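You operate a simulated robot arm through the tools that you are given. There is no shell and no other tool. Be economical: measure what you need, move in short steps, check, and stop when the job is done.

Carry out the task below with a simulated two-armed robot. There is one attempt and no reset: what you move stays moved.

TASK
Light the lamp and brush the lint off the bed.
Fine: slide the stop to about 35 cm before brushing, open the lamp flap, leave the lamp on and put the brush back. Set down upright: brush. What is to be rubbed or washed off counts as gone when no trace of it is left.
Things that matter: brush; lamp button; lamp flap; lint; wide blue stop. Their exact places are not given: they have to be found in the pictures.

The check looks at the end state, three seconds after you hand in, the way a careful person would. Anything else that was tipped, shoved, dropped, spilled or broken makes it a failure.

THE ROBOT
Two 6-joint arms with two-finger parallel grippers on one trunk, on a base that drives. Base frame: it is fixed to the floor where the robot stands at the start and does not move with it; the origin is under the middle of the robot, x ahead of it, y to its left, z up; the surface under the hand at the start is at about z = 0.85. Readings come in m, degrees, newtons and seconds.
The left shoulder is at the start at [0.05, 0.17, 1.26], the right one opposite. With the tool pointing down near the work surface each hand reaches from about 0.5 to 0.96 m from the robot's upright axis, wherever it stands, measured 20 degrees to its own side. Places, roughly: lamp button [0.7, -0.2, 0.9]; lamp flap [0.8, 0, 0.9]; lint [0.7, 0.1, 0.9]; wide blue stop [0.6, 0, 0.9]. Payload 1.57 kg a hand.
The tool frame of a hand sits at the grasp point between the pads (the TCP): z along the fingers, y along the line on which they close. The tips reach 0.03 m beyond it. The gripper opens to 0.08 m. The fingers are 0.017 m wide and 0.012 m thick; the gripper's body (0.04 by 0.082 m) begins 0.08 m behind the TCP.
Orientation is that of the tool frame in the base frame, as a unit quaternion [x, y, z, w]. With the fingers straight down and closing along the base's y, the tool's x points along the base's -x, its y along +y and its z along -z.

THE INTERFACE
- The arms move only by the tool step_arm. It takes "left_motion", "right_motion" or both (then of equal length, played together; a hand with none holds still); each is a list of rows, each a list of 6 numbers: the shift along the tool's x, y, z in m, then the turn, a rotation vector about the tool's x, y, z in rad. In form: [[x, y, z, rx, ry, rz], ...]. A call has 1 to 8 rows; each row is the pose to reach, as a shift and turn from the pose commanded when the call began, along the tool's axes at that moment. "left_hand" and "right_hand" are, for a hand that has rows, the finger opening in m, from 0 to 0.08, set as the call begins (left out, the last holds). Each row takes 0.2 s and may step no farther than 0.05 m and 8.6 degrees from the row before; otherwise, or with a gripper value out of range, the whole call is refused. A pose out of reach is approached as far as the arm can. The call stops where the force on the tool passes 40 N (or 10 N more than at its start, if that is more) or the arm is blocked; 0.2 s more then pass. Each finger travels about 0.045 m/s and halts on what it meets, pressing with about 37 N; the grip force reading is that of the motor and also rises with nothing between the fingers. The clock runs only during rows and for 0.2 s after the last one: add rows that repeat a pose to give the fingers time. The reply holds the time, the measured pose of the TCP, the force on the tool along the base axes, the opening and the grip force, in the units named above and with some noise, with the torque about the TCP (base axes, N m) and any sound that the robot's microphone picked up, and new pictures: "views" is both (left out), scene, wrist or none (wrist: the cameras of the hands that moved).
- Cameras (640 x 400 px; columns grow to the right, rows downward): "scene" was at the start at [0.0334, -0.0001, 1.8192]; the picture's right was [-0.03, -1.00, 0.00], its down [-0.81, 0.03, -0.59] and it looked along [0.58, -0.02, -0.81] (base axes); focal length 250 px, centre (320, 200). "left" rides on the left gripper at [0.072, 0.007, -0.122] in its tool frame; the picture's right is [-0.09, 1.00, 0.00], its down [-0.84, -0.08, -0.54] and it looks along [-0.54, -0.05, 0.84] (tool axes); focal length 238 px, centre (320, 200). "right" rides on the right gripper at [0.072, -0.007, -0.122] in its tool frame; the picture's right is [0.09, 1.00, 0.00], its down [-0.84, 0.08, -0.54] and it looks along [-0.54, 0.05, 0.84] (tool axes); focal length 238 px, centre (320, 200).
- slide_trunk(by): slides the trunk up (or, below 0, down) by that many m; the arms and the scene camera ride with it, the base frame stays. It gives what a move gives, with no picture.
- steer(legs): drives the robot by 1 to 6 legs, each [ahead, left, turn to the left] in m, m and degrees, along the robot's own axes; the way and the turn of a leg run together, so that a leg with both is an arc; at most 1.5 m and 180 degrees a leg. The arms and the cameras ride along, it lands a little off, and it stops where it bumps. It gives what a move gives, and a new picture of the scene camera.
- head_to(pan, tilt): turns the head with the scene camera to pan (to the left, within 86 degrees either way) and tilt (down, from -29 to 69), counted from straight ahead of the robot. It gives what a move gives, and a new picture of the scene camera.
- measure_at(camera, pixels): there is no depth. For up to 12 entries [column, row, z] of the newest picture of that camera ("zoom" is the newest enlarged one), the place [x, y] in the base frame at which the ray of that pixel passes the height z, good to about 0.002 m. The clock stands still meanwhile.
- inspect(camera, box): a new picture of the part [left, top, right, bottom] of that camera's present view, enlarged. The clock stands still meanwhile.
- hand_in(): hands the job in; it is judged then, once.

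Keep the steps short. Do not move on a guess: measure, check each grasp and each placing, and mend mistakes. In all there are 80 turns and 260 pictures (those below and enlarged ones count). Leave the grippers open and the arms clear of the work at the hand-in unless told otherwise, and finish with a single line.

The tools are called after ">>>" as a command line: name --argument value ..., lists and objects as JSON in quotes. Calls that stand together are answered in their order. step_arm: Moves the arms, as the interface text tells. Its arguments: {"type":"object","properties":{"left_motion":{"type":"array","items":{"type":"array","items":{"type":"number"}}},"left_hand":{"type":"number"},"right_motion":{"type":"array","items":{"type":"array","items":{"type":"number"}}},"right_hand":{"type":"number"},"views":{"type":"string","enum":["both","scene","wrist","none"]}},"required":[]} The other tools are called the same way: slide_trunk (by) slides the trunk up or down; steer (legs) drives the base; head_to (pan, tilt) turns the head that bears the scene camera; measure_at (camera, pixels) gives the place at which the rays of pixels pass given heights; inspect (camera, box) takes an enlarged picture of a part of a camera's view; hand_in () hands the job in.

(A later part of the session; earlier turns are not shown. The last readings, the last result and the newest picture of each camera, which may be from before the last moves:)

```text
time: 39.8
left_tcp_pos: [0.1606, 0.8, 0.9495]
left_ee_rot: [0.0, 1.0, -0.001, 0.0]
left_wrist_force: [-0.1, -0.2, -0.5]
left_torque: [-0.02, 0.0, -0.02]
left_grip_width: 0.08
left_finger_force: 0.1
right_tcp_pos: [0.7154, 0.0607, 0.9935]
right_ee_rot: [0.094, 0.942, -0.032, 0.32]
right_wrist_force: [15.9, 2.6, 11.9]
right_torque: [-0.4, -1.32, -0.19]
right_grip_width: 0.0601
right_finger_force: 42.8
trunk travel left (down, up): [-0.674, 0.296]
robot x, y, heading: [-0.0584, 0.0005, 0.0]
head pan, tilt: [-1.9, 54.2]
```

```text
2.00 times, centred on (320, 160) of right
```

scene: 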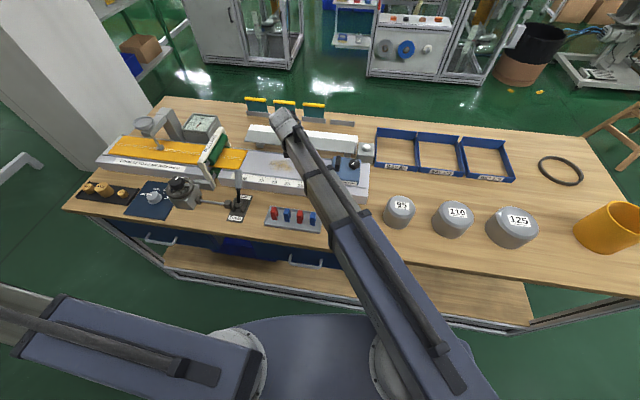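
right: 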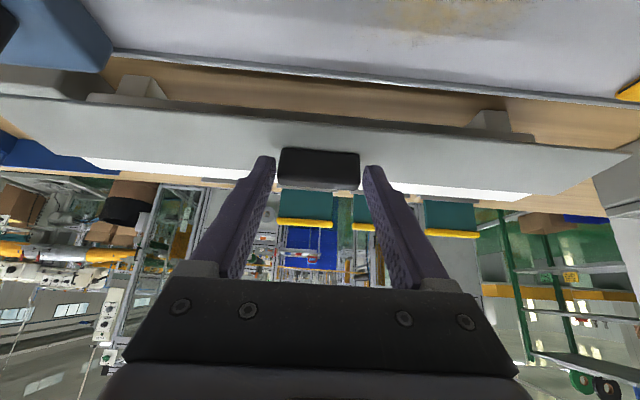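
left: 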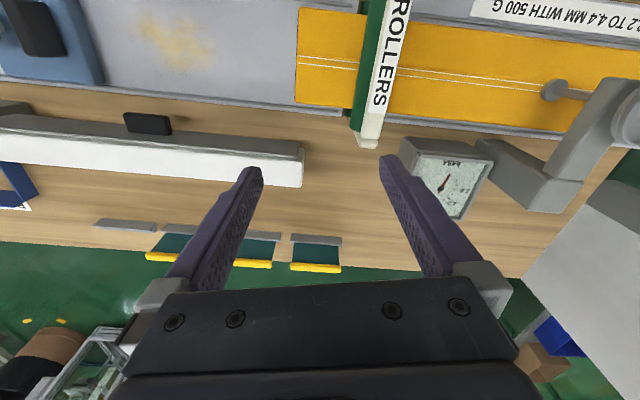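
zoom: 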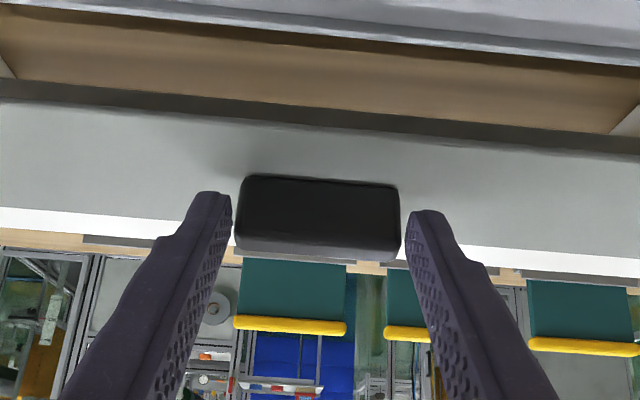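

The flap is now clearly swung out to about 80°. I'll continue a bit with inward and upward moves.

>>> step_arm --right_motion '[[-0.003, 0, 0.003, 0, 0, 0], [-0.006, 0, 0.005, 0, 0, 0]]' --views "none"

>>> slide_trunk --by 0.008

>>> inspect --camera "right" --box '[160, 60, 480, 260]'

>>> inspect --camera "scene" --box '[224, 90, 384, 190]'

```text
time: 40.4
left_tcp_pos: [0.1583, 0.8002, 0.949]
left_ee_rot: [0.0, 1.0, -0.001, 0.002]
left_wrist_force: [-0.7, 0.4, -1.0]
left_torque: [0.01, 0.02, 0.0]
left_grip_width: 0.0796
left_finger_force: 0.1
right_tcp_pos: [0.7166, 0.0612, 0.9943]
right_ee_rot: [0.094, 0.943, -0.032, 0.317]
right_wrist_force: [-19.2, 8.2, 11.4]
right_torque: [-0.34, 0.16, 0.19]
right_grip_width: 0.0599
right_finger_force: 45.0
trunk travel left (down, up): [-0.674, 0.296]
robot x, y, heading: [-0.0601, 0.0022, -0.1]
head pan, tilt: [-1.9, 54.2]
```

```text
time: 40.9
left_tcp_pos: [0.1605, 0.8001, 0.9568]
left_ee_rot: [0.001, 1.0, -0.001, 0.001]
left_wrist_force: [0.7, 0.1, 0.6]
left_torque: [-0.02, 0.02, -0.03]
left_grip_width: 0.0802
left_finger_force: 0.1
right_tcp_pos: [0.7211, 0.059, 1.0016]
right_ee_rot: [0.095, 0.943, -0.032, 0.318]
right_wrist_force: [-5.9, 7.5, -1.0]
right_torque: [0.19, 0.32, 0.35]
right_grip_width: 0.0596
right_finger_force: 18.4
trunk travel left (down, up): [-0.682, 0.288]
robot x, y, heading: [-0.0576, -0.0006, -0.2]
head pan, tilt: [-1.9, 54.2]
```

```text
2.00 times, centred on (320, 160) of right
```

zoom: 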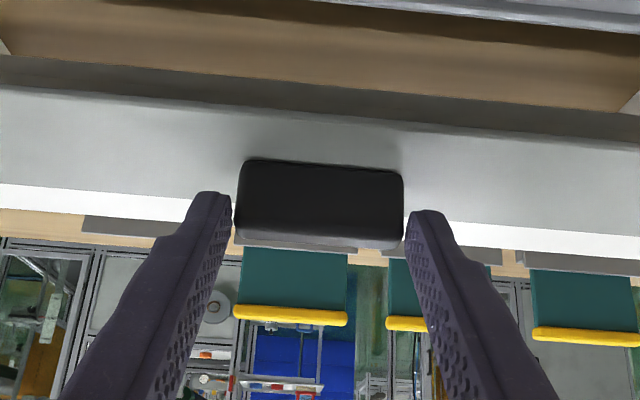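

```text
4.00 times, centred on (304, 140) of scene
```

zoom: 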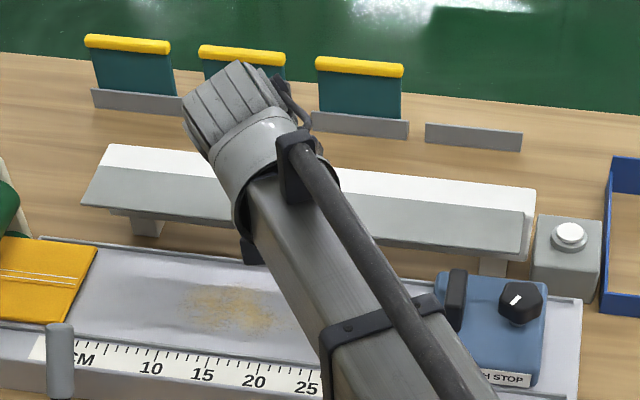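

Nearly horizontal. One more small nudge in and up.

>>> step_arm --right_motion '[[-0.003, 0, 0.002, 0, 0, 0], [-0.006, 0, 0.004, 0, 0, 0]]' --views "none"

>>> slide_trunk --by 0.008

>>> step_arm --right_motion '[[-0.003, 0, 0.002, 0, 0, 0], [-0.006, 0, 0.004, 0, 0, 0]]' --views "wrist"

>>> inspect --camera "scene" --box '[224, 90, 384, 190]'

```text
time: 41.5
left_tcp_pos: [0.1571, 0.8004, 0.9569]
left_ee_rot: [0.002, 1.0, -0.001, 0.002]
left_wrist_force: [0.2, 0.3, -0.6]
left_torque: [0.0, -0.02, 0.0]
left_grip_width: 0.08
left_finger_force: 0.1
right_tcp_pos: [0.7228, 0.0585, 1.0034]
right_ee_rot: [0.096, 0.943, -0.032, 0.316]
right_wrist_force: [-31.4, 10.6, -1.3]
right_torque: [0.2, 1.56, 0.26]
right_grip_width: 0.0598
right_finger_force: 44.8
trunk travel left (down, up): [-0.682, 0.288]
robot x, y, heading: [-0.0581, -0.0029, 0.3]
head pan, tilt: [-1.9, 54.2]
```

```text
time: 42.1
left_tcp_pos: [0.1617, 0.7995, 0.9643]
left_ee_rot: [0.001, 1.0, 0.0, 0.0]
left_wrist_force: [0.3, 0.9, -0.2]
left_torque: [-0.01, -0.01, 0.0]
left_grip_width: 0.0799
left_finger_force: 0.0
right_tcp_pos: [0.7291, 0.0572, 1.0079]
right_ee_rot: [0.096, 0.944, -0.032, 0.315]
right_wrist_force: [-10.5, 8.5, -21.3]
right_torque: [-0.01, 1.65, 0.02]
right_grip_width: 0.0596
right_finger_force: 45.0
trunk travel left (down, up): [-0.69, 0.28]
robot x, y, heading: [-0.0607, 0.0005, -0.2]
head pan, tilt: [-1.9, 54.2]
```

```text
time: 42.7
left_tcp_pos: [0.1594, 0.7997, 0.9641]
left_ee_rot: [0.001, 1.0, -0.002, 0.001]
left_wrist_force: [0.1, 0.1, 0.4]
left_torque: [0.01, 0.0, 0.04]
left_grip_width: 0.0801
left_finger_force: 0.1
right_tcp_pos: [0.7311, 0.0578, 1.0112]
right_ee_rot: [0.095, 0.944, -0.032, 0.316]
right_wrist_force: [-25.4, 10.3, -8.6]
right_torque: [0.12, 1.78, 0.47]
right_grip_width: 0.0596
right_finger_force: 45.4
trunk travel left (down, up): [-0.69, 0.28]
robot x, y, heading: [-0.0639, 0.0016, 0.1]
head pan, tilt: [-1.9, 54.2]
```

right: 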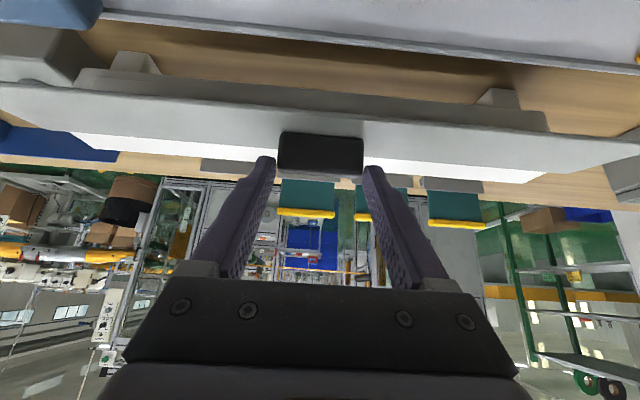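

```text
4.00 times, centred on (304, 140) of scene
```

zoom: 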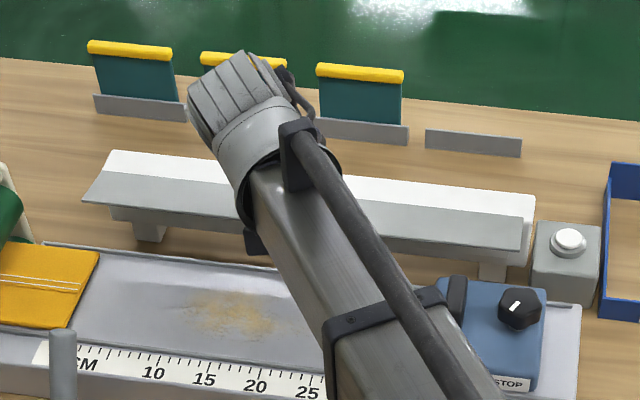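

The flap is at or a little past horizontal. I'll release, raise, and check that it stays.

>>> step_arm --right_motion '[[0, 0, 0, 0, 0, 0], [0, 0, 0, 0, 0, 0]]' --right_hand 0.08 --views "none"

>>> slide_trunk --by 0.08

>>> step_arm --right_motion '[[0, -0.03, 0, 0, 0.14, 0], [0, -0.06, 0, 0, 0.28, 0], [0, -0.1, 0, 0, 0.42, 0], [0, -0.14, 0, 0, 0.56, 0], [0, -0.18, 0, 0, 0.65, 0]]' --views "both"

>>> inspect --camera "scene" --box '[224, 90, 384, 190]'

```text
time: 43.3
left_tcp_pos: [0.1607, 0.7993, 0.9649]
left_ee_rot: [0.001, 1.0, 0.001, 0.0]
left_wrist_force: [-0.4, 0.2, -0.1]
left_torque: [0.01, 0.0, 0.02]
left_grip_width: 0.0798
left_finger_force: 0.1
right_tcp_pos: [0.7354, 0.0547, 1.009]
right_ee_rot: [0.096, 0.943, -0.032, 0.317]
right_wrist_force: [0.2, -0.1, 0.4]
right_torque: [-0.03, -0.02, -0.02]
right_grip_width: 0.08
right_finger_force: 0.2
trunk travel left (down, up): [-0.69, 0.28]
robot x, y, heading: [-0.0577, -0.0002, -0.1]
head pan, tilt: [-1.9, 54.2]
```

```text
time: 44.5
left_tcp_pos: [0.1599, 0.8003, 1.0455]
left_ee_rot: [0.001, 1.0, -0.001, 0.001]
left_wrist_force: [0.3, 0.4, -0.3]
left_torque: [0.01, 0.01, -0.02]
left_grip_width: 0.0798
left_finger_force: 0.0
right_tcp_pos: [0.7343, 0.0558, 1.0892]
right_ee_rot: [0.095, 0.943, -0.032, 0.318]
right_wrist_force: [-0.1, 0.5, -0.5]
right_torque: [0.01, -0.04, 0.0]
right_grip_width: 0.08
right_finger_force: 0.1
trunk travel left (down, up): [-0.77, 0.2]
robot x, y, heading: [-0.0603, 0.001, -0.0]
head pan, tilt: [-1.9, 54.2]
```

```text
time: 45.7
left_tcp_pos: [0.1598, 0.7991, 1.0454]
left_ee_rot: [0.002, 1.0, 0.0, 0.0]
left_wrist_force: [0.5, -0.1, -0.2]
left_torque: [0.01, -0.02, 0.05]
left_grip_width: 0.0799
left_finger_force: 0.1
right_tcp_pos: [0.6979, -0.1212, 1.0444]
right_ee_rot: [0.099, 0.995, 0.0, 0.0]
right_wrist_force: [-0.6, -0.8, 0.2]
right_torque: [0.03, 0.01, -0.03]
right_grip_width: 0.0803
right_finger_force: 0.1
right hand out of reach, approached as far as the arm can: row 1, 2, 3, 4, 5
trunk travel left (down, up): [-0.77, 0.2]
robot x, y, heading: [-0.0659, -0.0008, 0.2]
head pan, tilt: [-1.9, 54.2]
```

scene: 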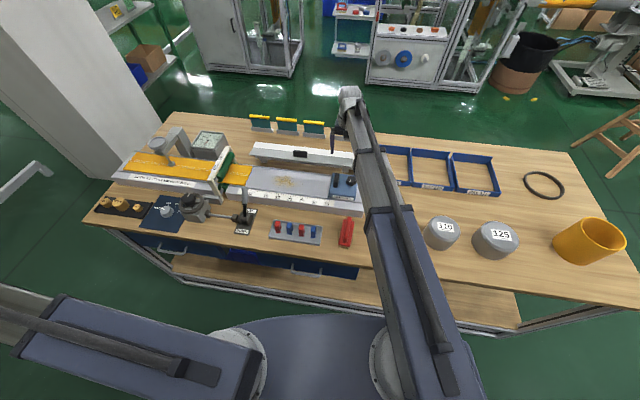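
right: 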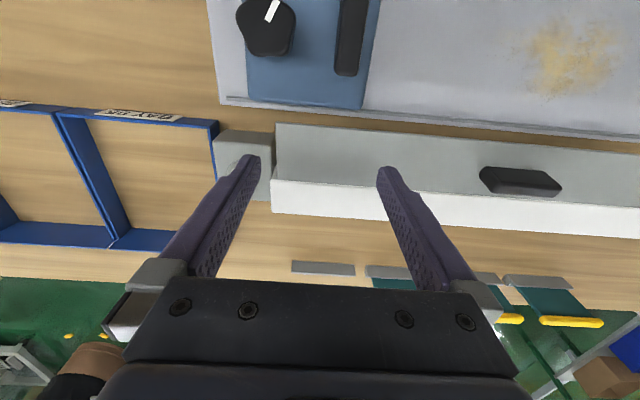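

```text
4.00 times, centred on (304, 140) of scene
```

zoom: 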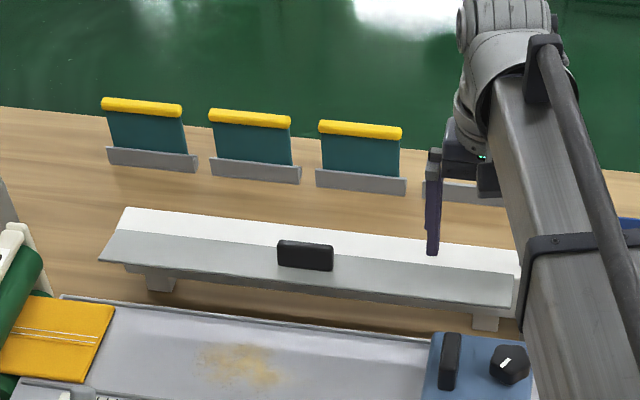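

The flap stays open. Next is the button: I'll close the fingers and move to view it from slightly short of it.

>>> step_arm --right_motion '[[0, -0.045, 0, 0, 0, 0], [0, -0.086, 0, 0, 0, 0], [0, -0.086, 0, 0, 0, 0]]' --right_hand 0.0 --views "both"

>>> inspect --camera "right" --box '[240, 110, 400, 210]'

```text
time: 46.5
left_tcp_pos: [0.1596, 0.8005, 1.044]
left_ee_rot: [0.002, 1.0, 0.0, -0.001]
left_wrist_force: [-0.5, 0.4, 0.3]
left_torque: [0.01, 0.02, -0.01]
left_grip_width: 0.08
left_finger_force: 0.2
right_tcp_pos: [0.6811, -0.2049, 1.0454]
right_ee_rot: [0.1, 0.995, 0.001, 0.001]
right_wrist_force: [0.8, -0.3, -1.0]
right_torque: [-0.01, 0.01, -0.02]
right_grip_width: 0.0098
right_finger_force: 0.3
trunk travel left (down, up): [-0.77, 0.2]
robot x, y, heading: [-0.0592, -0.0009, -0.2]
head pan, tilt: [-1.9, 54.2]
```

scene: 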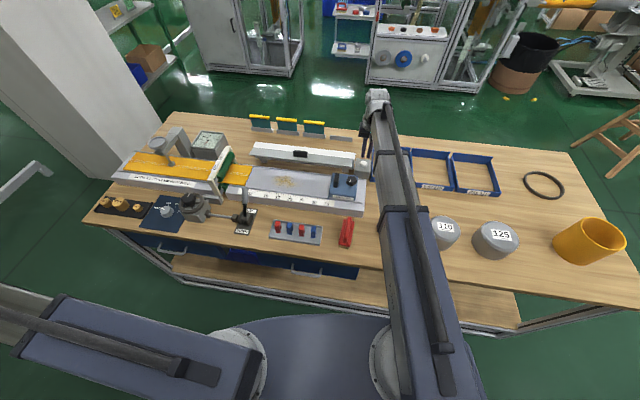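
right: 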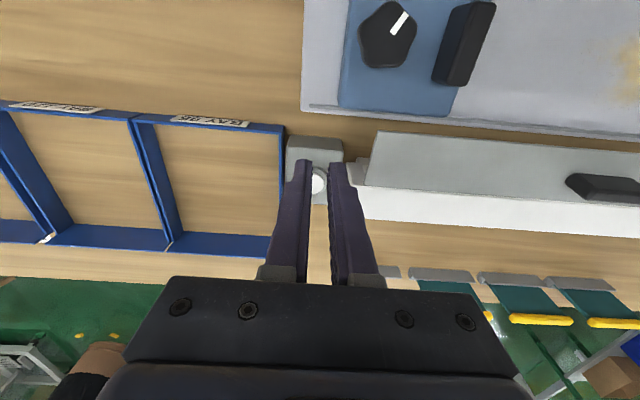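

```text
4.00 times, centred on (320, 160) of right
```

zoom: 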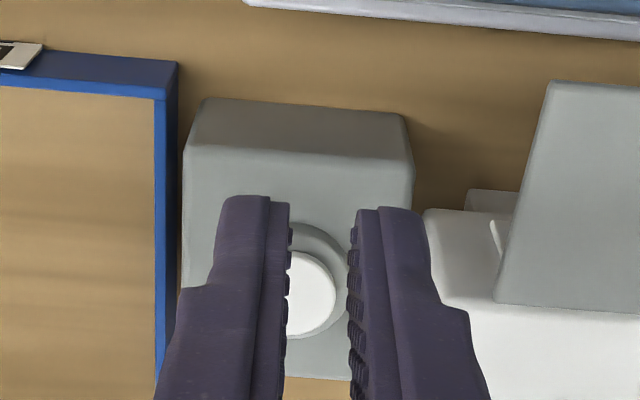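

>>> measure_at --camera "right" --pixels '[[316.5, 183, 0.9], [316.5, 183, 0.91], [316.5, 183, 0.92], [315, 147, 0.89]]'

>>> inspect --camera "scene" --box '[320, 130, 400, 180]'

>>> measure_at --camera "zoom" --pixels '[[342, 252, 0.9], [342, 252, 0.91], [342, 252, 0.92]]'

```text
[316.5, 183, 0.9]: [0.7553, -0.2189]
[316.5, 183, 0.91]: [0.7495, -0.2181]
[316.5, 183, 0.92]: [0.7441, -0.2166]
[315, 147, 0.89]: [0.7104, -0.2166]
```

```text
8.00 times, centred on (360, 155) of scene
```

zoom: 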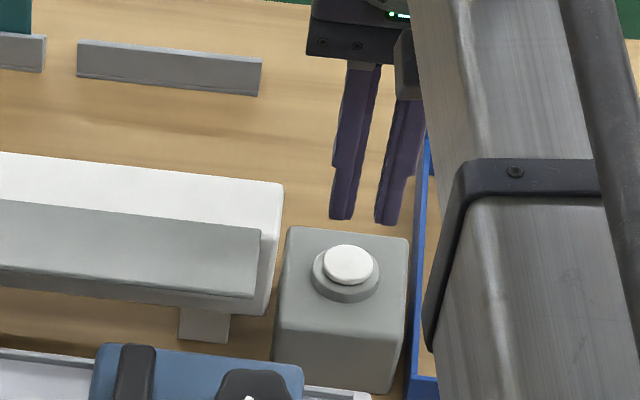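

```text
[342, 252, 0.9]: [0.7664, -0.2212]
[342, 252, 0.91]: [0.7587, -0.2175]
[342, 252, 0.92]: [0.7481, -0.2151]
```

The button is at about (0.7495, -0.2185, 0.91). I'll move over it with the fingers closed and lower to just above.

>>> step_arm --right_motion '[[-0.035, 0, 0, 0, 0, 0], [-0.0697, 0, 0, 0, 0, 0]]' --right_hand 0.0 --views "none"

>>> slide_trunk --by -0.09

>>> inspect --camera "scene" --box '[320, 110, 400, 160]'

>>> inspect --camera "right" --box '[240, 110, 400, 210]'

```text
time: 47.1
left_tcp_pos: [0.1614, 0.7992, 1.0447]
left_ee_rot: [0.001, 1.0, 0.0, 0.0]
left_wrist_force: [0.5, 0.0, -0.6]
left_torque: [-0.03, 0.02, 0.01]
left_grip_width: 0.0798
left_finger_force: 0.1
right_tcp_pos: [0.7503, -0.2191, 1.0443]
right_ee_rot: [0.101, 0.995, 0.0, 0.0]
right_wrist_force: [1.0, 0.0, -0.2]
right_torque: [-0.03, -0.02, 0.0]
right_grip_width: 0.0
right_finger_force: 21.6
trunk travel left (down, up): [-0.77, 0.2]
robot x, y, heading: [-0.0562, 0.0018, -0.1]
head pan, tilt: [-1.9, 54.2]
```

```text
time: 48.3
left_tcp_pos: [0.1603, 0.7991, 0.9552]
left_ee_rot: [0.001, 1.0, 0.0, 0.001]
left_wrist_force: [-0.3, -0.2, 0.7]
left_torque: [-0.01, 0.0, -0.03]
left_grip_width: 0.0799
left_finger_force: 0.3
right_tcp_pos: [0.7484, -0.2197, 0.9549]
right_ee_rot: [0.1, 0.995, 0.0, 0.0]
right_wrist_force: [0.4, 0.3, 0.5]
right_torque: [0.0, 0.01, 0.01]
right_grip_width: 0.0
right_finger_force: 21.5
trunk travel left (down, up): [-0.68, 0.29]
robot x, y, heading: [-0.0603, -0.001, 0.1]
head pan, tilt: [-1.9, 54.2]
```

```text
8.00 times, centred on (360, 135) of scene
```

zoom: 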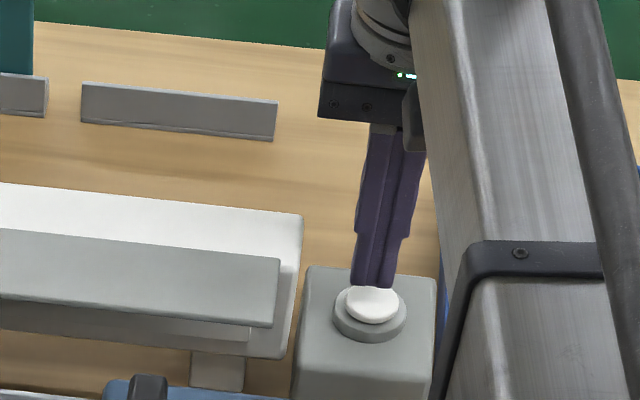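

```text
4.00 times, centred on (320, 160) of right
```

zoom: 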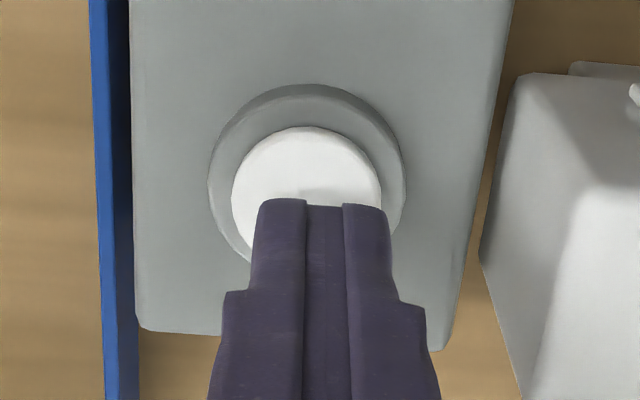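

The tip is over the button. I'll shift 3 mm to centre it and press in small trunk steps.

>>> step_arm --right_motion '[[0, -0.003, 0, 0, 0, 0]]' --views "none"

>>> slide_trunk --by -0.012

>>> slide_trunk --by -0.005

>>> inspect --camera "scene" --box '[240, 95, 400, 195]'

```text
time: 48.7
left_tcp_pos: [0.16, 0.8007, 0.9544]
left_ee_rot: [0.001, 1.0, -0.001, 0.0]
left_wrist_force: [-0.6, 1.0, -1.0]
left_torque: [0.0, -0.04, 0.04]
left_grip_width: 0.0801
left_finger_force: 0.1
right_tcp_pos: [0.7486, -0.2231, 0.9546]
right_ee_rot: [0.1, 0.995, 0.001, -0.001]
right_wrist_force: [-0.2, 0.1, 0.1]
right_torque: [-0.02, 0.04, 0.01]
right_grip_width: 0.0
right_finger_force: 21.3
trunk travel left (down, up): [-0.68, 0.29]
robot x, y, heading: [-0.0589, 0.0023, -0.1]
head pan, tilt: [-1.9, 54.2]
```

```text
time: 49.3
left_tcp_pos: [0.1599, 0.7991, 0.9435]
left_ee_rot: [0.001, 1.0, 0.0, 0.001]
left_wrist_force: [0.1, 0.6, 0.4]
left_torque: [0.0, -0.01, 0.02]
left_grip_width: 0.0801
left_finger_force: 0.3
right_tcp_pos: [0.749, -0.222, 0.9435]
right_ee_rot: [0.1, 0.995, 0.0, 0.001]
right_wrist_force: [0.7, 0.0, 1.0]
right_torque: [-0.02, 0.02, 0.0]
right_grip_width: 0.0
right_finger_force: 21.5
trunk travel left (down, up): [-0.668, 0.302]
robot x, y, heading: [-0.0641, 0.0028, 0.3]
head pan, tilt: [-1.9, 54.2]
heard: click
```

```text
time: 49.9
left_tcp_pos: [0.1599, 0.8001, 0.9394]
left_ee_rot: [0.002, 1.0, 0.0, 0.001]
left_wrist_force: [-0.4, 0.1, -0.8]
left_torque: [0.02, -0.03, 0.01]
left_grip_width: 0.0801
left_finger_force: 0.1
right_tcp_pos: [0.7488, -0.2234, 0.9388]
right_ee_rot: [0.101, 0.995, 0.0, 0.001]
right_wrist_force: [5.3, -1.8, 17.2]
right_torque: [-0.06, -0.11, 0.02]
right_grip_width: 0.0
right_finger_force: 21.7
trunk travel left (down, up): [-0.663, 0.307]
robot x, y, heading: [-0.0618, 0.0022, -0.2]
head pan, tilt: [-1.9, 54.2]
```

```text
4.00 times, centred on (320, 145) of scene
```

zoom: 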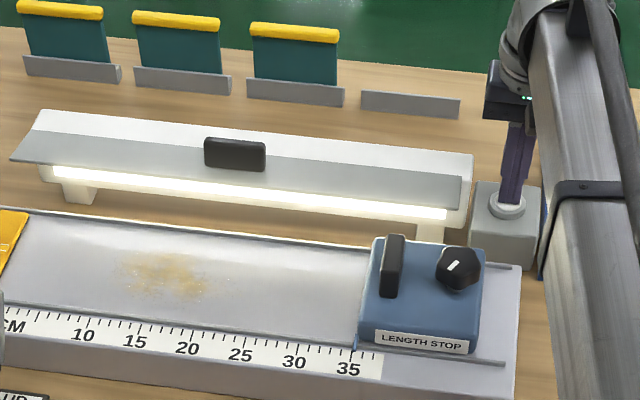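

There was a click and the lamp glows; the stop reads 35. I'll raise and confirm the lamp stays lit.

>>> slide_trunk --by 0.14

>>> step_arm --right_motion '[[0.04, 0.015, 0, 0, 0, 0], [0.08, 0.03, 0, 0, 0, 0], [0.12, 0.045, 0, 0, 0, 0], [0.16, 0.06, 0, 0, 0, 0], [0.2, 0.07, 0, 0, 0, 0], [0.24, 0.08, 0, 0, 0, 0]]' --right_hand 0.06 --views "both"

```text
time: 51.5
left_tcp_pos: [0.1602, 0.7998, 1.0786]
left_ee_rot: [0.001, 1.0, 0.0, -0.001]
left_wrist_force: [0.4, -0.1, -0.5]
left_torque: [0.02, 0.0, 0.02]
left_grip_width: 0.0798
left_finger_force: 0.1
right_tcp_pos: [0.749, -0.2229, 1.0772]
right_ee_rot: [0.099, 0.995, 0.0, 0.0]
right_wrist_force: [0.0, -0.8, -0.2]
right_torque: [-0.01, -0.03, 0.03]
right_grip_width: 0.0
right_finger_force: 21.0
trunk travel left (down, up): [-0.803, 0.167]
robot x, y, heading: [-0.0551, -0.0014, 0.2]
head pan, tilt: [-1.9, 54.2]
```

```text
time: 52.9
left_tcp_pos: [0.1597, 0.7995, 1.0773]
left_ee_rot: [0.002, 1.0, 0.0, 0.001]
left_wrist_force: [-0.8, -0.8, -0.2]
left_torque: [0.02, -0.01, -0.01]
left_grip_width: 0.0799
left_finger_force: 0.0
right_tcp_pos: [0.5288, -0.0964, 1.0789]
right_ee_rot: [0.1, 0.995, 0.0, 0.001]
right_wrist_force: [-0.2, 0.0, -0.4]
right_torque: [-0.02, 0.03, -0.01]
right_grip_width: 0.0598
right_finger_force: 0.1
trunk travel left (down, up): [-0.803, 0.167]
robot x, y, heading: [-0.0604, -0.0013, -0.2]
head pan, tilt: [-1.9, 54.2]
```

scene: 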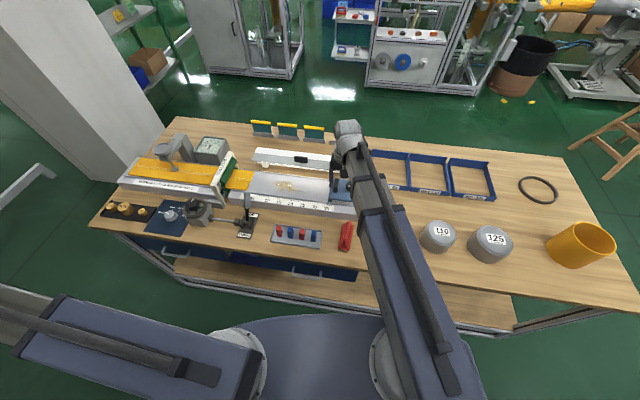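
right: 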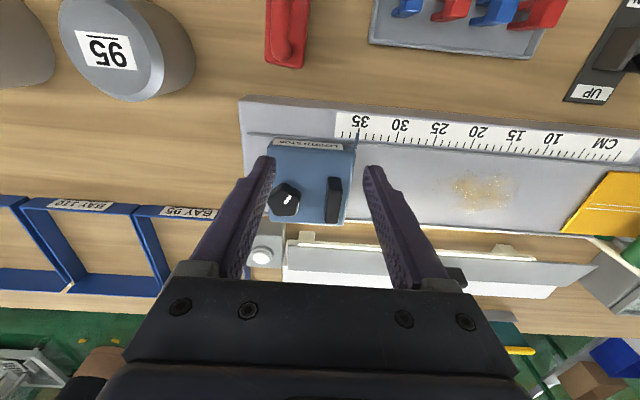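

The lamp stays lit. Now I'll zoom in on the brush.

>>> inspect --camera "scene" --box '[320, 210, 384, 250]'

>>> measure_at --camera "scene" --pixels '[[348, 223, 0.9], [345, 247, 0.9], [348, 223, 0.92], [345, 247, 0.92], [346, 236, 0.92]]'

>>> inspect --camera "right" --box '[224, 0, 352, 80]'

>>> measure_at --camera "right" --pixels '[[266, 62, 0.87], [303, 67, 0.87], [290, 45, 0.91]]'

```text
10.00 times, centred on (352, 230) of scene
```

zoom: 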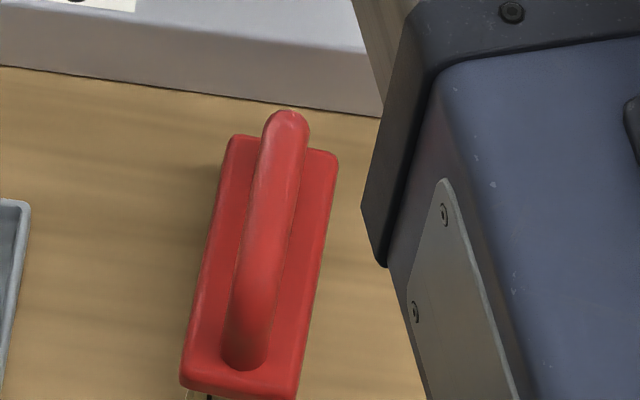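

```text
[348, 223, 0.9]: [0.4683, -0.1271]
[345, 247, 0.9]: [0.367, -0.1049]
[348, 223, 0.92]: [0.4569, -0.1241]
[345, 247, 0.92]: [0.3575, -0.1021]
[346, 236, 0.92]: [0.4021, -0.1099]
```

```text
5.00 times, centred on (288, 40) of right
```

zoom: 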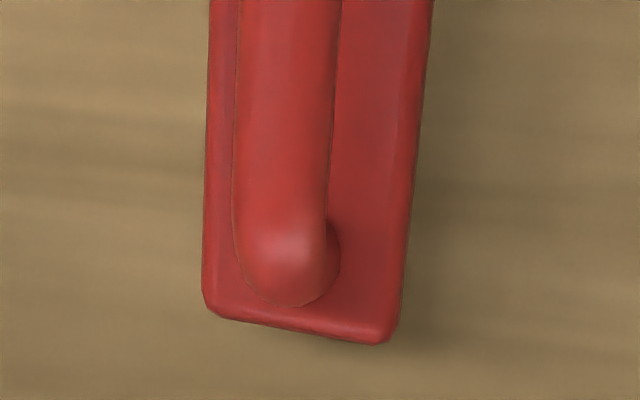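

```text
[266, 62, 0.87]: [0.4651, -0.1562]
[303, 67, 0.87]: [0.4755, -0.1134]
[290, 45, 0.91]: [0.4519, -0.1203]
```

The brush is about 10.5 cm long with a loop handle, centred near (0.42, -0.115), at the edge of reach. I'll drive 10 cm further back.

>>> steer --legs '[[-0.1, 0, 0]]'

>>> step_arm --right_motion '[[0.03, -0.005, 0, 0, 0, 0], [0.06, -0.01, 0, 0, 0, 0]]' --right_hand 0.06 --views "both"

>>> inspect --camera "right" --box '[240, 60, 400, 160]'

>>> inspect --camera "scene" --box '[310, 190, 374, 230]'

```text
time: 54.1
left_tcp_pos: [0.0592, 0.8009, 1.078]
left_ee_rot: [0.001, 1.0, 0.0, 0.001]
left_wrist_force: [0.1, 0.6, -0.3]
left_torque: [-0.03, -0.05, -0.02]
left_grip_width: 0.08
left_finger_force: 0.1
right_tcp_pos: [0.4293, -0.0967, 1.0785]
right_ee_rot: [0.1, 0.995, 0.0, 0.001]
right_wrist_force: [-0.4, 0.1, 0.5]
right_torque: [-0.01, -0.02, 0.0]
right_grip_width: 0.0596
right_finger_force: 0.1
trunk travel left (down, up): [-0.803, 0.167]
robot x, y, heading: [-0.1647, -0.0022, 0.1]
head pan, tilt: [-1.9, 54.2]
```

scene: 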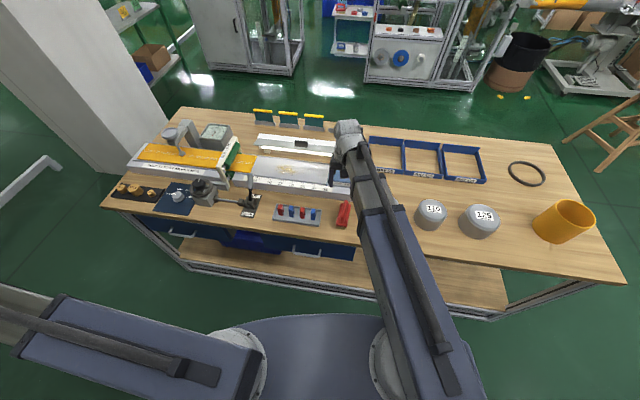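

```text
time: 54.7
left_tcp_pos: [0.0599, 0.7991, 1.0785]
left_ee_rot: [0.001, 1.0, 0.0, 0.001]
left_wrist_force: [-0.4, 0.2, -0.2]
left_torque: [-0.01, 0.0, 0.01]
left_grip_width: 0.0798
left_finger_force: 0.0
right_tcp_pos: [0.3682, -0.0947, 1.0783]
right_ee_rot: [0.101, 0.995, 0.0, 0.0]
right_wrist_force: [0.6, 0.1, 0.2]
right_torque: [-0.04, 0.0, 0.01]
right_grip_width: 0.0599
right_finger_force: 0.1
trunk travel left (down, up): [-0.803, 0.167]
robot x, y, heading: [-0.1573, 0.0026, -0.2]
head pan, tilt: [-1.9, 54.2]
```

scene: 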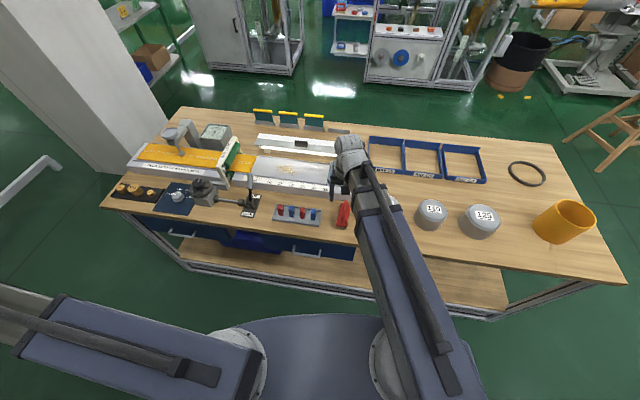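
right: 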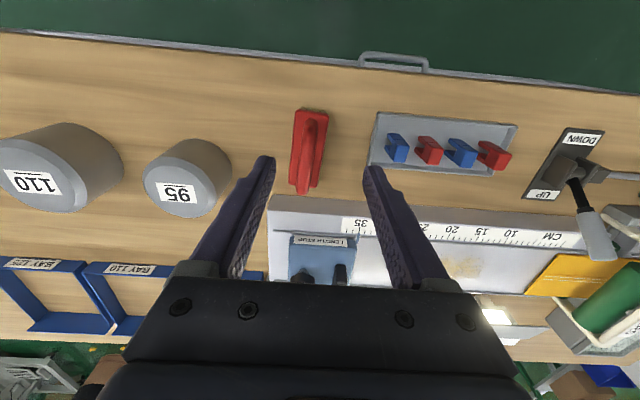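

```text
4.00 times, centred on (320, 110) of right
```

zoom: 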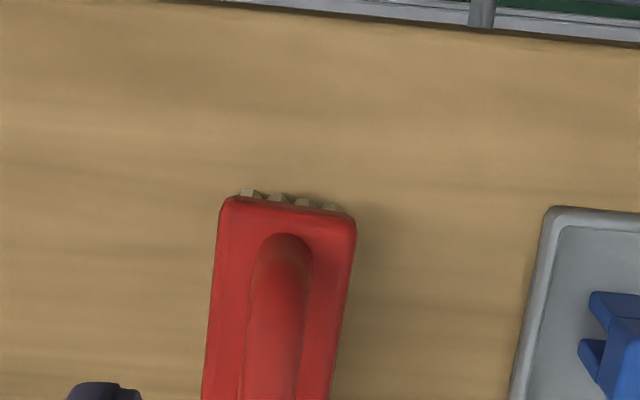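

```text
10.00 times, centred on (342, 210) of scene
```

zoom: 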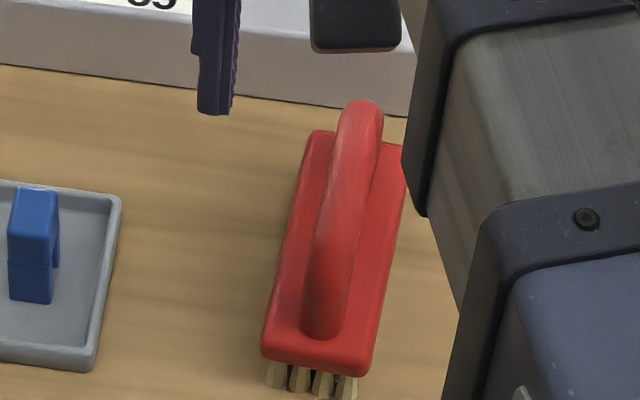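

>>> inspect --camera "right" --box '[240, 100, 400, 200]'

>>> measure_at --camera "zoom" --pixels '[[283, 85, 0.88], [283, 85, 0.92], [250, 360, 0.92], [250, 360, 0.9], [222, 38, 0.885], [355, 55, 0.885], [270, 200, 0.92], [270, 200, 0.93]]'

>>> measure_at --camera "scene" --pixels '[[336.5, 225.5, 0.885], [347, 227, 0.885], [346.2, 200.5, 0.92], [345, 209, 0.92], [345, 209, 0.93], [342.3, 222.5, 0.885], [341.3, 203.5, 0.885], [350, 204, 0.885]]'

```text
4.00 times, centred on (320, 150) of right
```

zoom: 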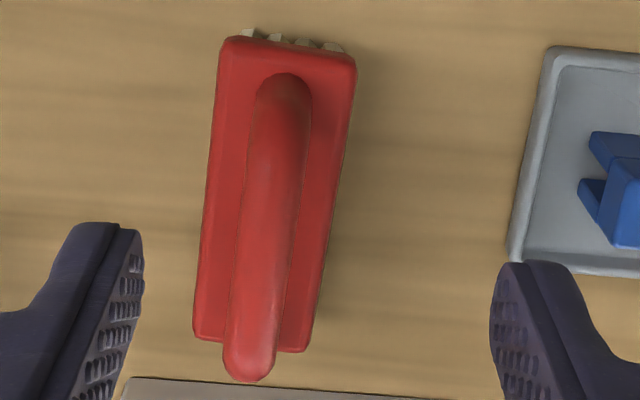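

```text
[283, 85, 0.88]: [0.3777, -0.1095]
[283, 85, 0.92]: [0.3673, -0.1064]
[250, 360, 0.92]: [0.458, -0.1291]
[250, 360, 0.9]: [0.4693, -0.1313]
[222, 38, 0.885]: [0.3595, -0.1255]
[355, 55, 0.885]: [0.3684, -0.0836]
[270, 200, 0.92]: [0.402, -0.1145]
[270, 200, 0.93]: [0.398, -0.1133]
```

```text
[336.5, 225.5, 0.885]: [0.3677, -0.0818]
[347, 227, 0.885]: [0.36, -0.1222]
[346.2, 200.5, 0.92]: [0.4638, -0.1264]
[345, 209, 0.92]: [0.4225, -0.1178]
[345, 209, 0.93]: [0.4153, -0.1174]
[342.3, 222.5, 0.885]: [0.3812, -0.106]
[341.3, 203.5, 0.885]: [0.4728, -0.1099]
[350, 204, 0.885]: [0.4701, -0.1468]
```

The brush axis is about -13° (close to the tool's yaw), its centre (0.418, -0.117), handle top about 0.925. I'll go above it and lower part way.

>>> step_arm --right_motion '[[-0.027, -0.006, 0, 0, 0, 0.015], [-0.0532, -0.0121, 0, 0, 0, 0.03]]' --right_hand 0.045 --views "none"

>>> slide_trunk --by -0.12

>>> step_arm --right_motion '[[0, 0, 0, 0, 0, 0]]' --views "wrist"

>>> inspect --camera "right" --box '[240, 100, 400, 200]'

>>> inspect --camera "scene" --box '[310, 160, 374, 200]'

```text
time: 55.3
left_tcp_pos: [0.0601, 0.8002, 1.0784]
left_ee_rot: [0.001, 1.0, 0.0, 0.0]
left_wrist_force: [-0.1, 0.5, -0.2]
left_torque: [0.01, -0.02, -0.02]
left_grip_width: 0.08
left_finger_force: 0.1
right_tcp_pos: [0.4204, -0.1155, 1.078]
right_ee_rot: [0.114, 0.993, 0.0, 0.0]
right_wrist_force: [0.0, 0.5, 0.3]
right_torque: [0.0, 0.0, 0.01]
right_grip_width: 0.0447
right_finger_force: 0.1
trunk travel left (down, up): [-0.803, 0.167]
robot x, y, heading: [-0.1572, -0.0019, 0.2]
head pan, tilt: [-1.9, 54.2]
```

```text
time: 56.8
left_tcp_pos: [0.0599, 0.8001, 0.9584]
left_ee_rot: [0.002, 1.0, 0.0, 0.0]
left_wrist_force: [-0.1, -0.6, -0.1]
left_torque: [0.01, 0.01, -0.01]
left_grip_width: 0.0802
left_finger_force: 0.0
right_tcp_pos: [0.4204, -0.1168, 0.9576]
right_ee_rot: [0.115, 0.993, 0.0, 0.001]
right_wrist_force: [0.0, -0.7, 0.2]
right_torque: [-0.01, 0.04, -0.02]
right_grip_width: 0.0449
right_finger_force: 0.2
trunk travel left (down, up): [-0.683, 0.287]
robot x, y, heading: [-0.1582, 0.0019, 0.2]
head pan, tilt: [-1.9, 54.2]
```

```text
time: 57.2
left_tcp_pos: [0.0601, 0.7991, 0.9572]
left_ee_rot: [0.001, 1.0, -0.001, 0.0]
left_wrist_force: [-0.2, -0.1, 0.5]
left_torque: [0.03, 0.0, 0.0]
left_grip_width: 0.0802
left_finger_force: 0.0
right_tcp_pos: [0.4195, -0.1178, 0.9584]
right_ee_rot: [0.114, 0.993, 0.0, 0.0]
right_wrist_force: [0.3, 0.6, 0.7]
right_torque: [0.03, -0.03, -0.02]
right_grip_width: 0.0449
right_finger_force: 0.1
trunk travel left (down, up): [-0.683, 0.287]
robot x, y, heading: [-0.1589, 0.0006, 0.3]
head pan, tilt: [-1.9, 54.2]
```

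right: 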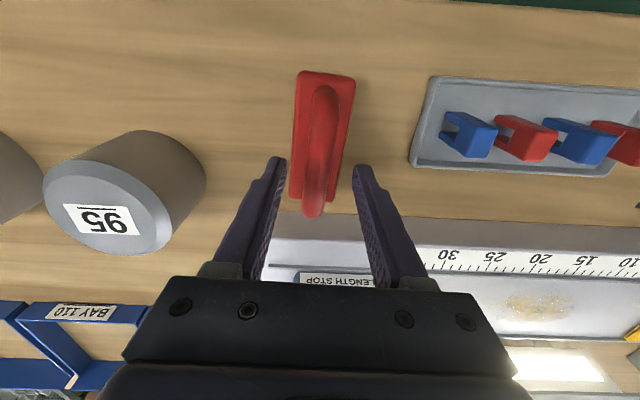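

```text
4.00 times, centred on (320, 150) of right
```

zoom: 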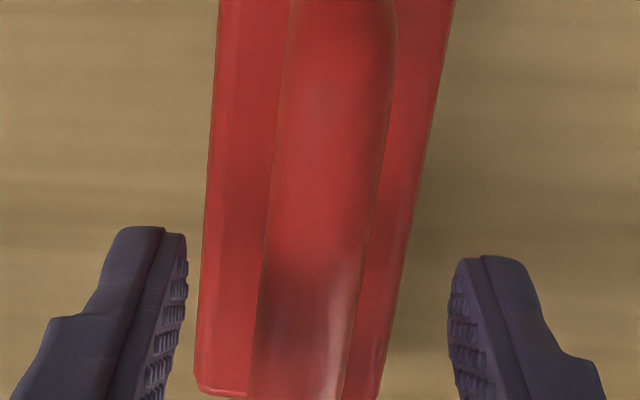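

```text
10.00 times, centred on (342, 180) of scene
```

zoom: 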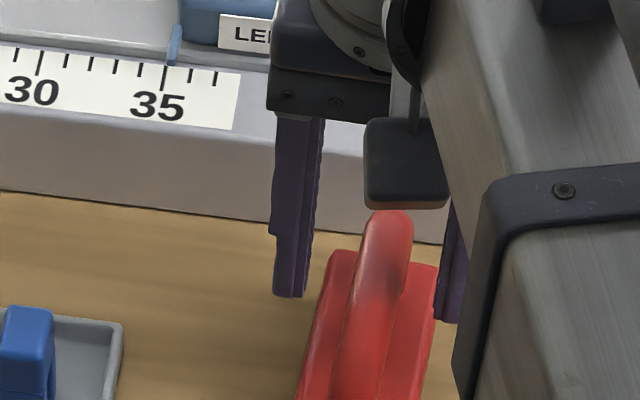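

Well aligned. I'll lower to TCP 0.925 and close on the handle.

>>> slide_trunk --by -0.033

>>> step_arm --right_motion '[[0, 0, 0, 0, 0, 0], [0, 0, 0, 0, 0, 0], [0, 0, 0, 0, 0, 0]]' --right_hand 0.0 --views "wrist"

>>> inspect --camera "scene" --box '[300, 150, 380, 200]'

```text
time: 58.0
left_tcp_pos: [0.0598, 0.7991, 0.9244]
left_ee_rot: [0.001, 1.0, 0.0, 0.0]
left_wrist_force: [-0.3, 0.8, -0.6]
left_torque: [0.05, 0.0, -0.03]
left_grip_width: 0.0798
left_finger_force: 0.1
right_tcp_pos: [0.4183, -0.1175, 0.9244]
right_ee_rot: [0.115, 0.993, 0.0, 0.0]
right_wrist_force: [0.2, -1.2, -0.1]
right_torque: [0.0, 0.04, -0.01]
right_grip_width: 0.0453
right_finger_force: 0.0
trunk travel left (down, up): [-0.65, 0.32]
robot x, y, heading: [-0.1587, 0.0011, -0.1]
head pan, tilt: [-1.9, 54.2]
```

```text
time: 58.8
left_tcp_pos: [0.0602, 0.7991, 0.9264]
left_ee_rot: [0.001, 1.0, 0.0, 0.0]
left_wrist_force: [-0.1, 0.3, 0.1]
left_torque: [-0.01, 0.01, 0.02]
left_grip_width: 0.0799
left_finger_force: 0.0
right_tcp_pos: [0.4201, -0.1168, 0.9251]
right_ee_rot: [0.114, 0.993, 0.0, 0.001]
right_wrist_force: [0.1, -0.2, 0.3]
right_torque: [0.03, -0.03, 0.03]
right_grip_width: 0.0175
right_finger_force: 24.7
trunk travel left (down, up): [-0.65, 0.32]
robot x, y, heading: [-0.1643, 0.0023, 0.0]
head pan, tilt: [-1.9, 54.2]
```

right: 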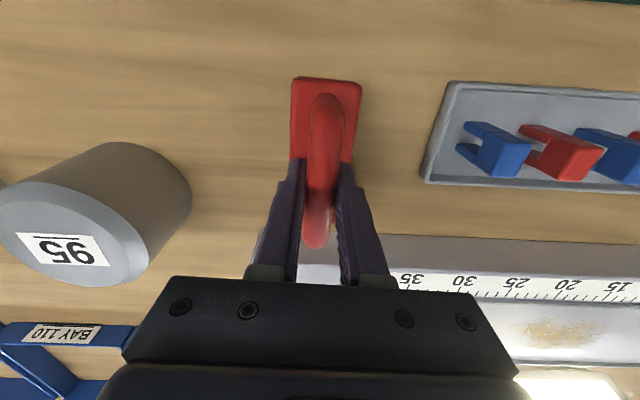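

```text
8.00 times, centred on (340, 175) of scene
```

zoom: 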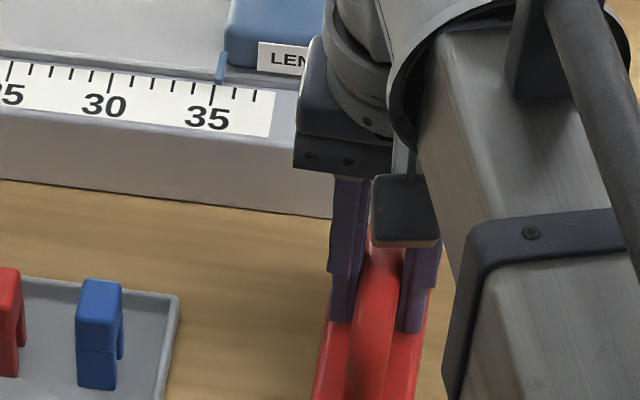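

The handle is held at 1.75 cm. I've noted the pick pose: TCP (0.4195, -0.117, 0.925). I'll lift 12 cm and check that the brush comes along.

>>> slide_trunk --by 0.13

>>> step_arm --right_motion '[[0, 0.04, 0, 0, 0, 0], [-0.01, 0.085, 0, 0, 0, 0], [-0.02, 0.13, 0, 0, 0, 0], [-0.03, 0.16, 0, 0, 0, 0]]' --views "both"

>>> inspect --camera "right" --box '[240, 100, 480, 250]'

>>> inspect --camera "scene" --box '[240, 120, 400, 220]'

```text
time: 60.4
left_tcp_pos: [0.0596, 0.7998, 1.0558]
left_ee_rot: [0.001, 1.0, 0.0, -0.001]
left_wrist_force: [0.7, 0.6, 0.5]
left_torque: [0.02, -0.01, 0.01]
left_grip_width: 0.0801
left_finger_force: 0.1
right_tcp_pos: [0.4196, -0.1161, 1.0547]
right_ee_rot: [0.116, 0.993, -0.001, 0.0]
right_wrist_force: [-0.2, 0.0, 0.0]
right_torque: [0.02, -0.01, -0.04]
right_grip_width: 0.0003
right_finger_force: 21.3
trunk travel left (down, up): [-0.78, 0.19]
robot x, y, heading: [-0.1625, 0.0031, -0.2]
head pan, tilt: [-1.9, 54.2]
```

```text
time: 61.4
left_tcp_pos: [0.0606, 0.7987, 1.0539]
left_ee_rot: [0.0, 1.0, 0.0, 0.001]
left_wrist_force: [0.0, 0.4, -0.7]
left_torque: [0.03, 0.01, 0.01]
left_grip_width: 0.08
left_finger_force: 0.0
right_tcp_pos: [0.4859, 0.0327, 1.0552]
right_ee_rot: [0.115, 0.993, 0.0, 0.001]
right_wrist_force: [0.0, 0.5, 0.3]
right_torque: [0.03, -0.01, -0.01]
right_grip_width: 0.0
right_finger_force: 21.3
trunk travel left (down, up): [-0.78, 0.19]
robot x, y, heading: [-0.159, -0.0031, -0.0]
head pan, tilt: [-1.9, 54.2]
```

scene: 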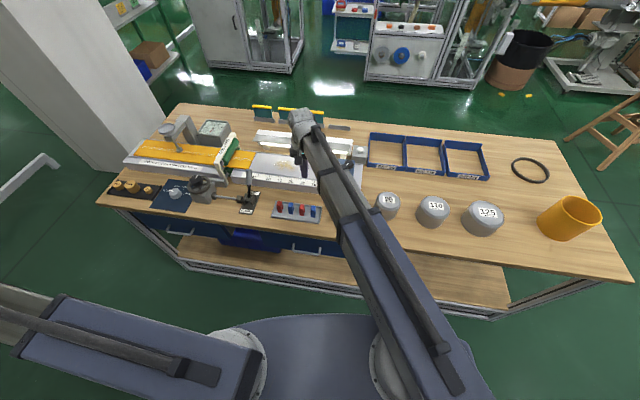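
right: 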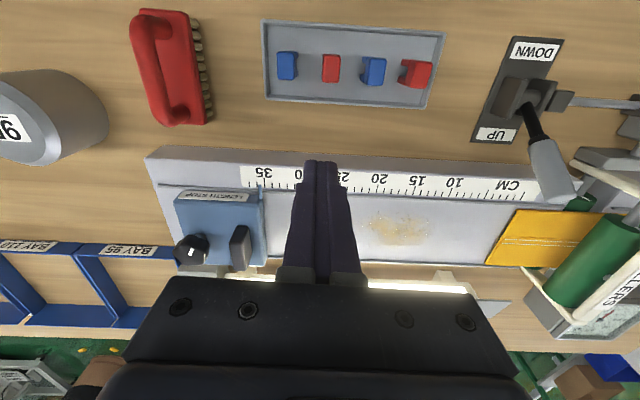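

```text
2.67 times, centred on (360, 175) of right
```

zoom: 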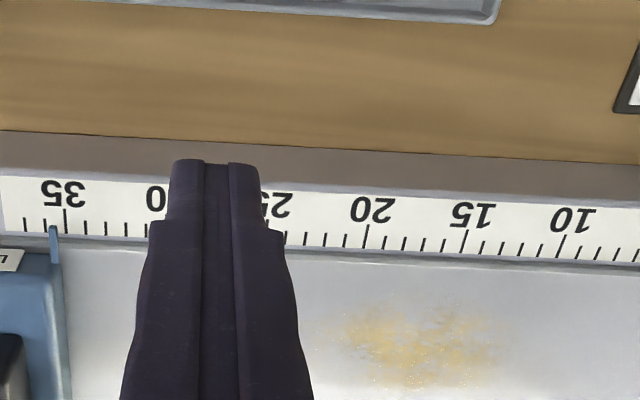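

```text
4.00 times, centred on (320, 170) of scene
```

zoom: 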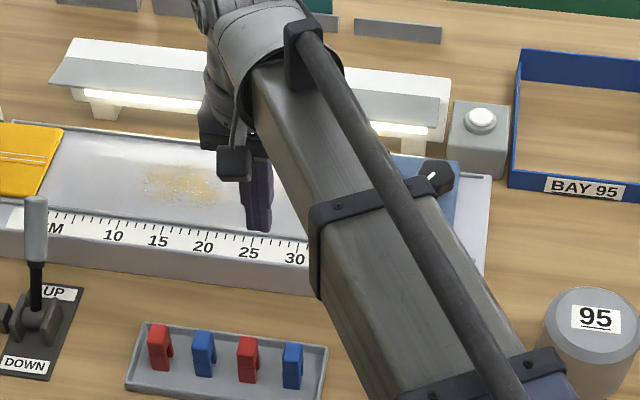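

The brush slipped out and now lies on its side (right image, about (170, 65)). I'll open the gripper, go back and look closely.

>>> step_arm --right_motion '[[0.03, -0.035, 0, 0, 0, 0], [0.06, -0.07, 0, 0, 0, 0], [0.09, -0.105, 0, 0, 0, 0], [0.11, -0.13, 0, 0, 0, 0]]' --right_hand 0.04 --views "both"

>>> inspect --camera "right" --box '[240, 90, 400, 190]'

>>> inspect --camera "scene" --box '[310, 190, 374, 230]'

```text
time: 62.4
left_tcp_pos: [0.0603, 0.7991, 1.0551]
left_ee_rot: [0.001, 1.0, 0.0, 0.001]
left_wrist_force: [-0.5, 0.1, 0.3]
left_torque: [-0.02, 0.0, 0.02]
left_grip_width: 0.0799
left_finger_force: 0.0
right_tcp_pos: [0.3497, -0.0702, 1.0544]
right_ee_rot: [0.115, 0.993, -0.001, 0.001]
right_wrist_force: [0.2, 0.7, -0.1]
right_torque: [0.0, 0.02, 0.01]
right_grip_width: 0.0402
right_finger_force: 0.0
trunk travel left (down, up): [-0.78, 0.19]
robot x, y, heading: [-0.1601, 0.0026, 0.1]
head pan, tilt: [-1.9, 54.2]
```

scene: 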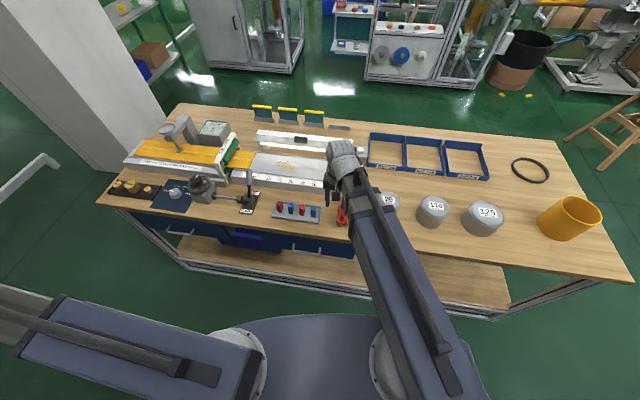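
right: 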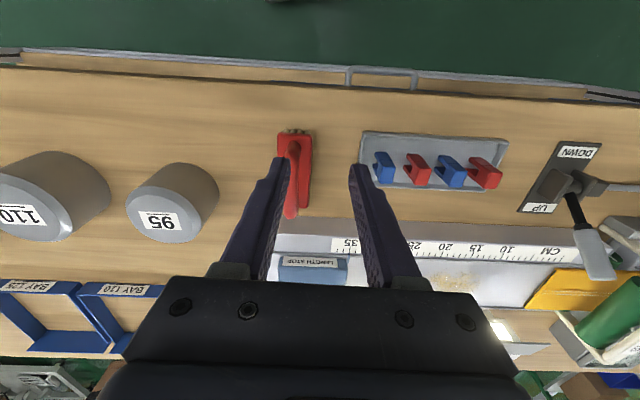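

```text
4.00 times, centred on (320, 140) of right
```

zoom: 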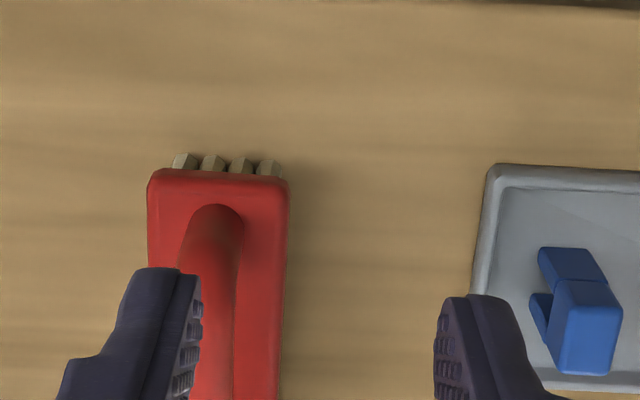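

```text
10.00 times, centred on (342, 210) of scene
```

zoom: 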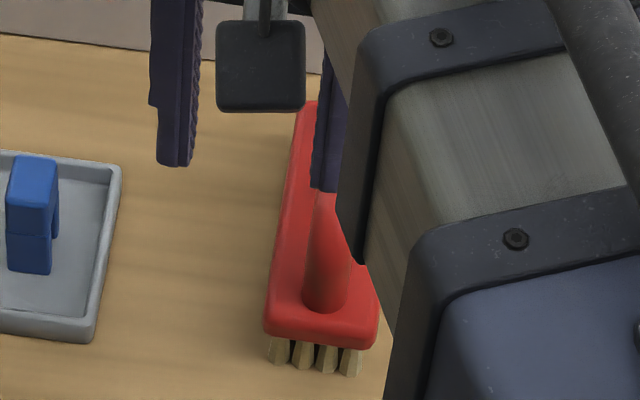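

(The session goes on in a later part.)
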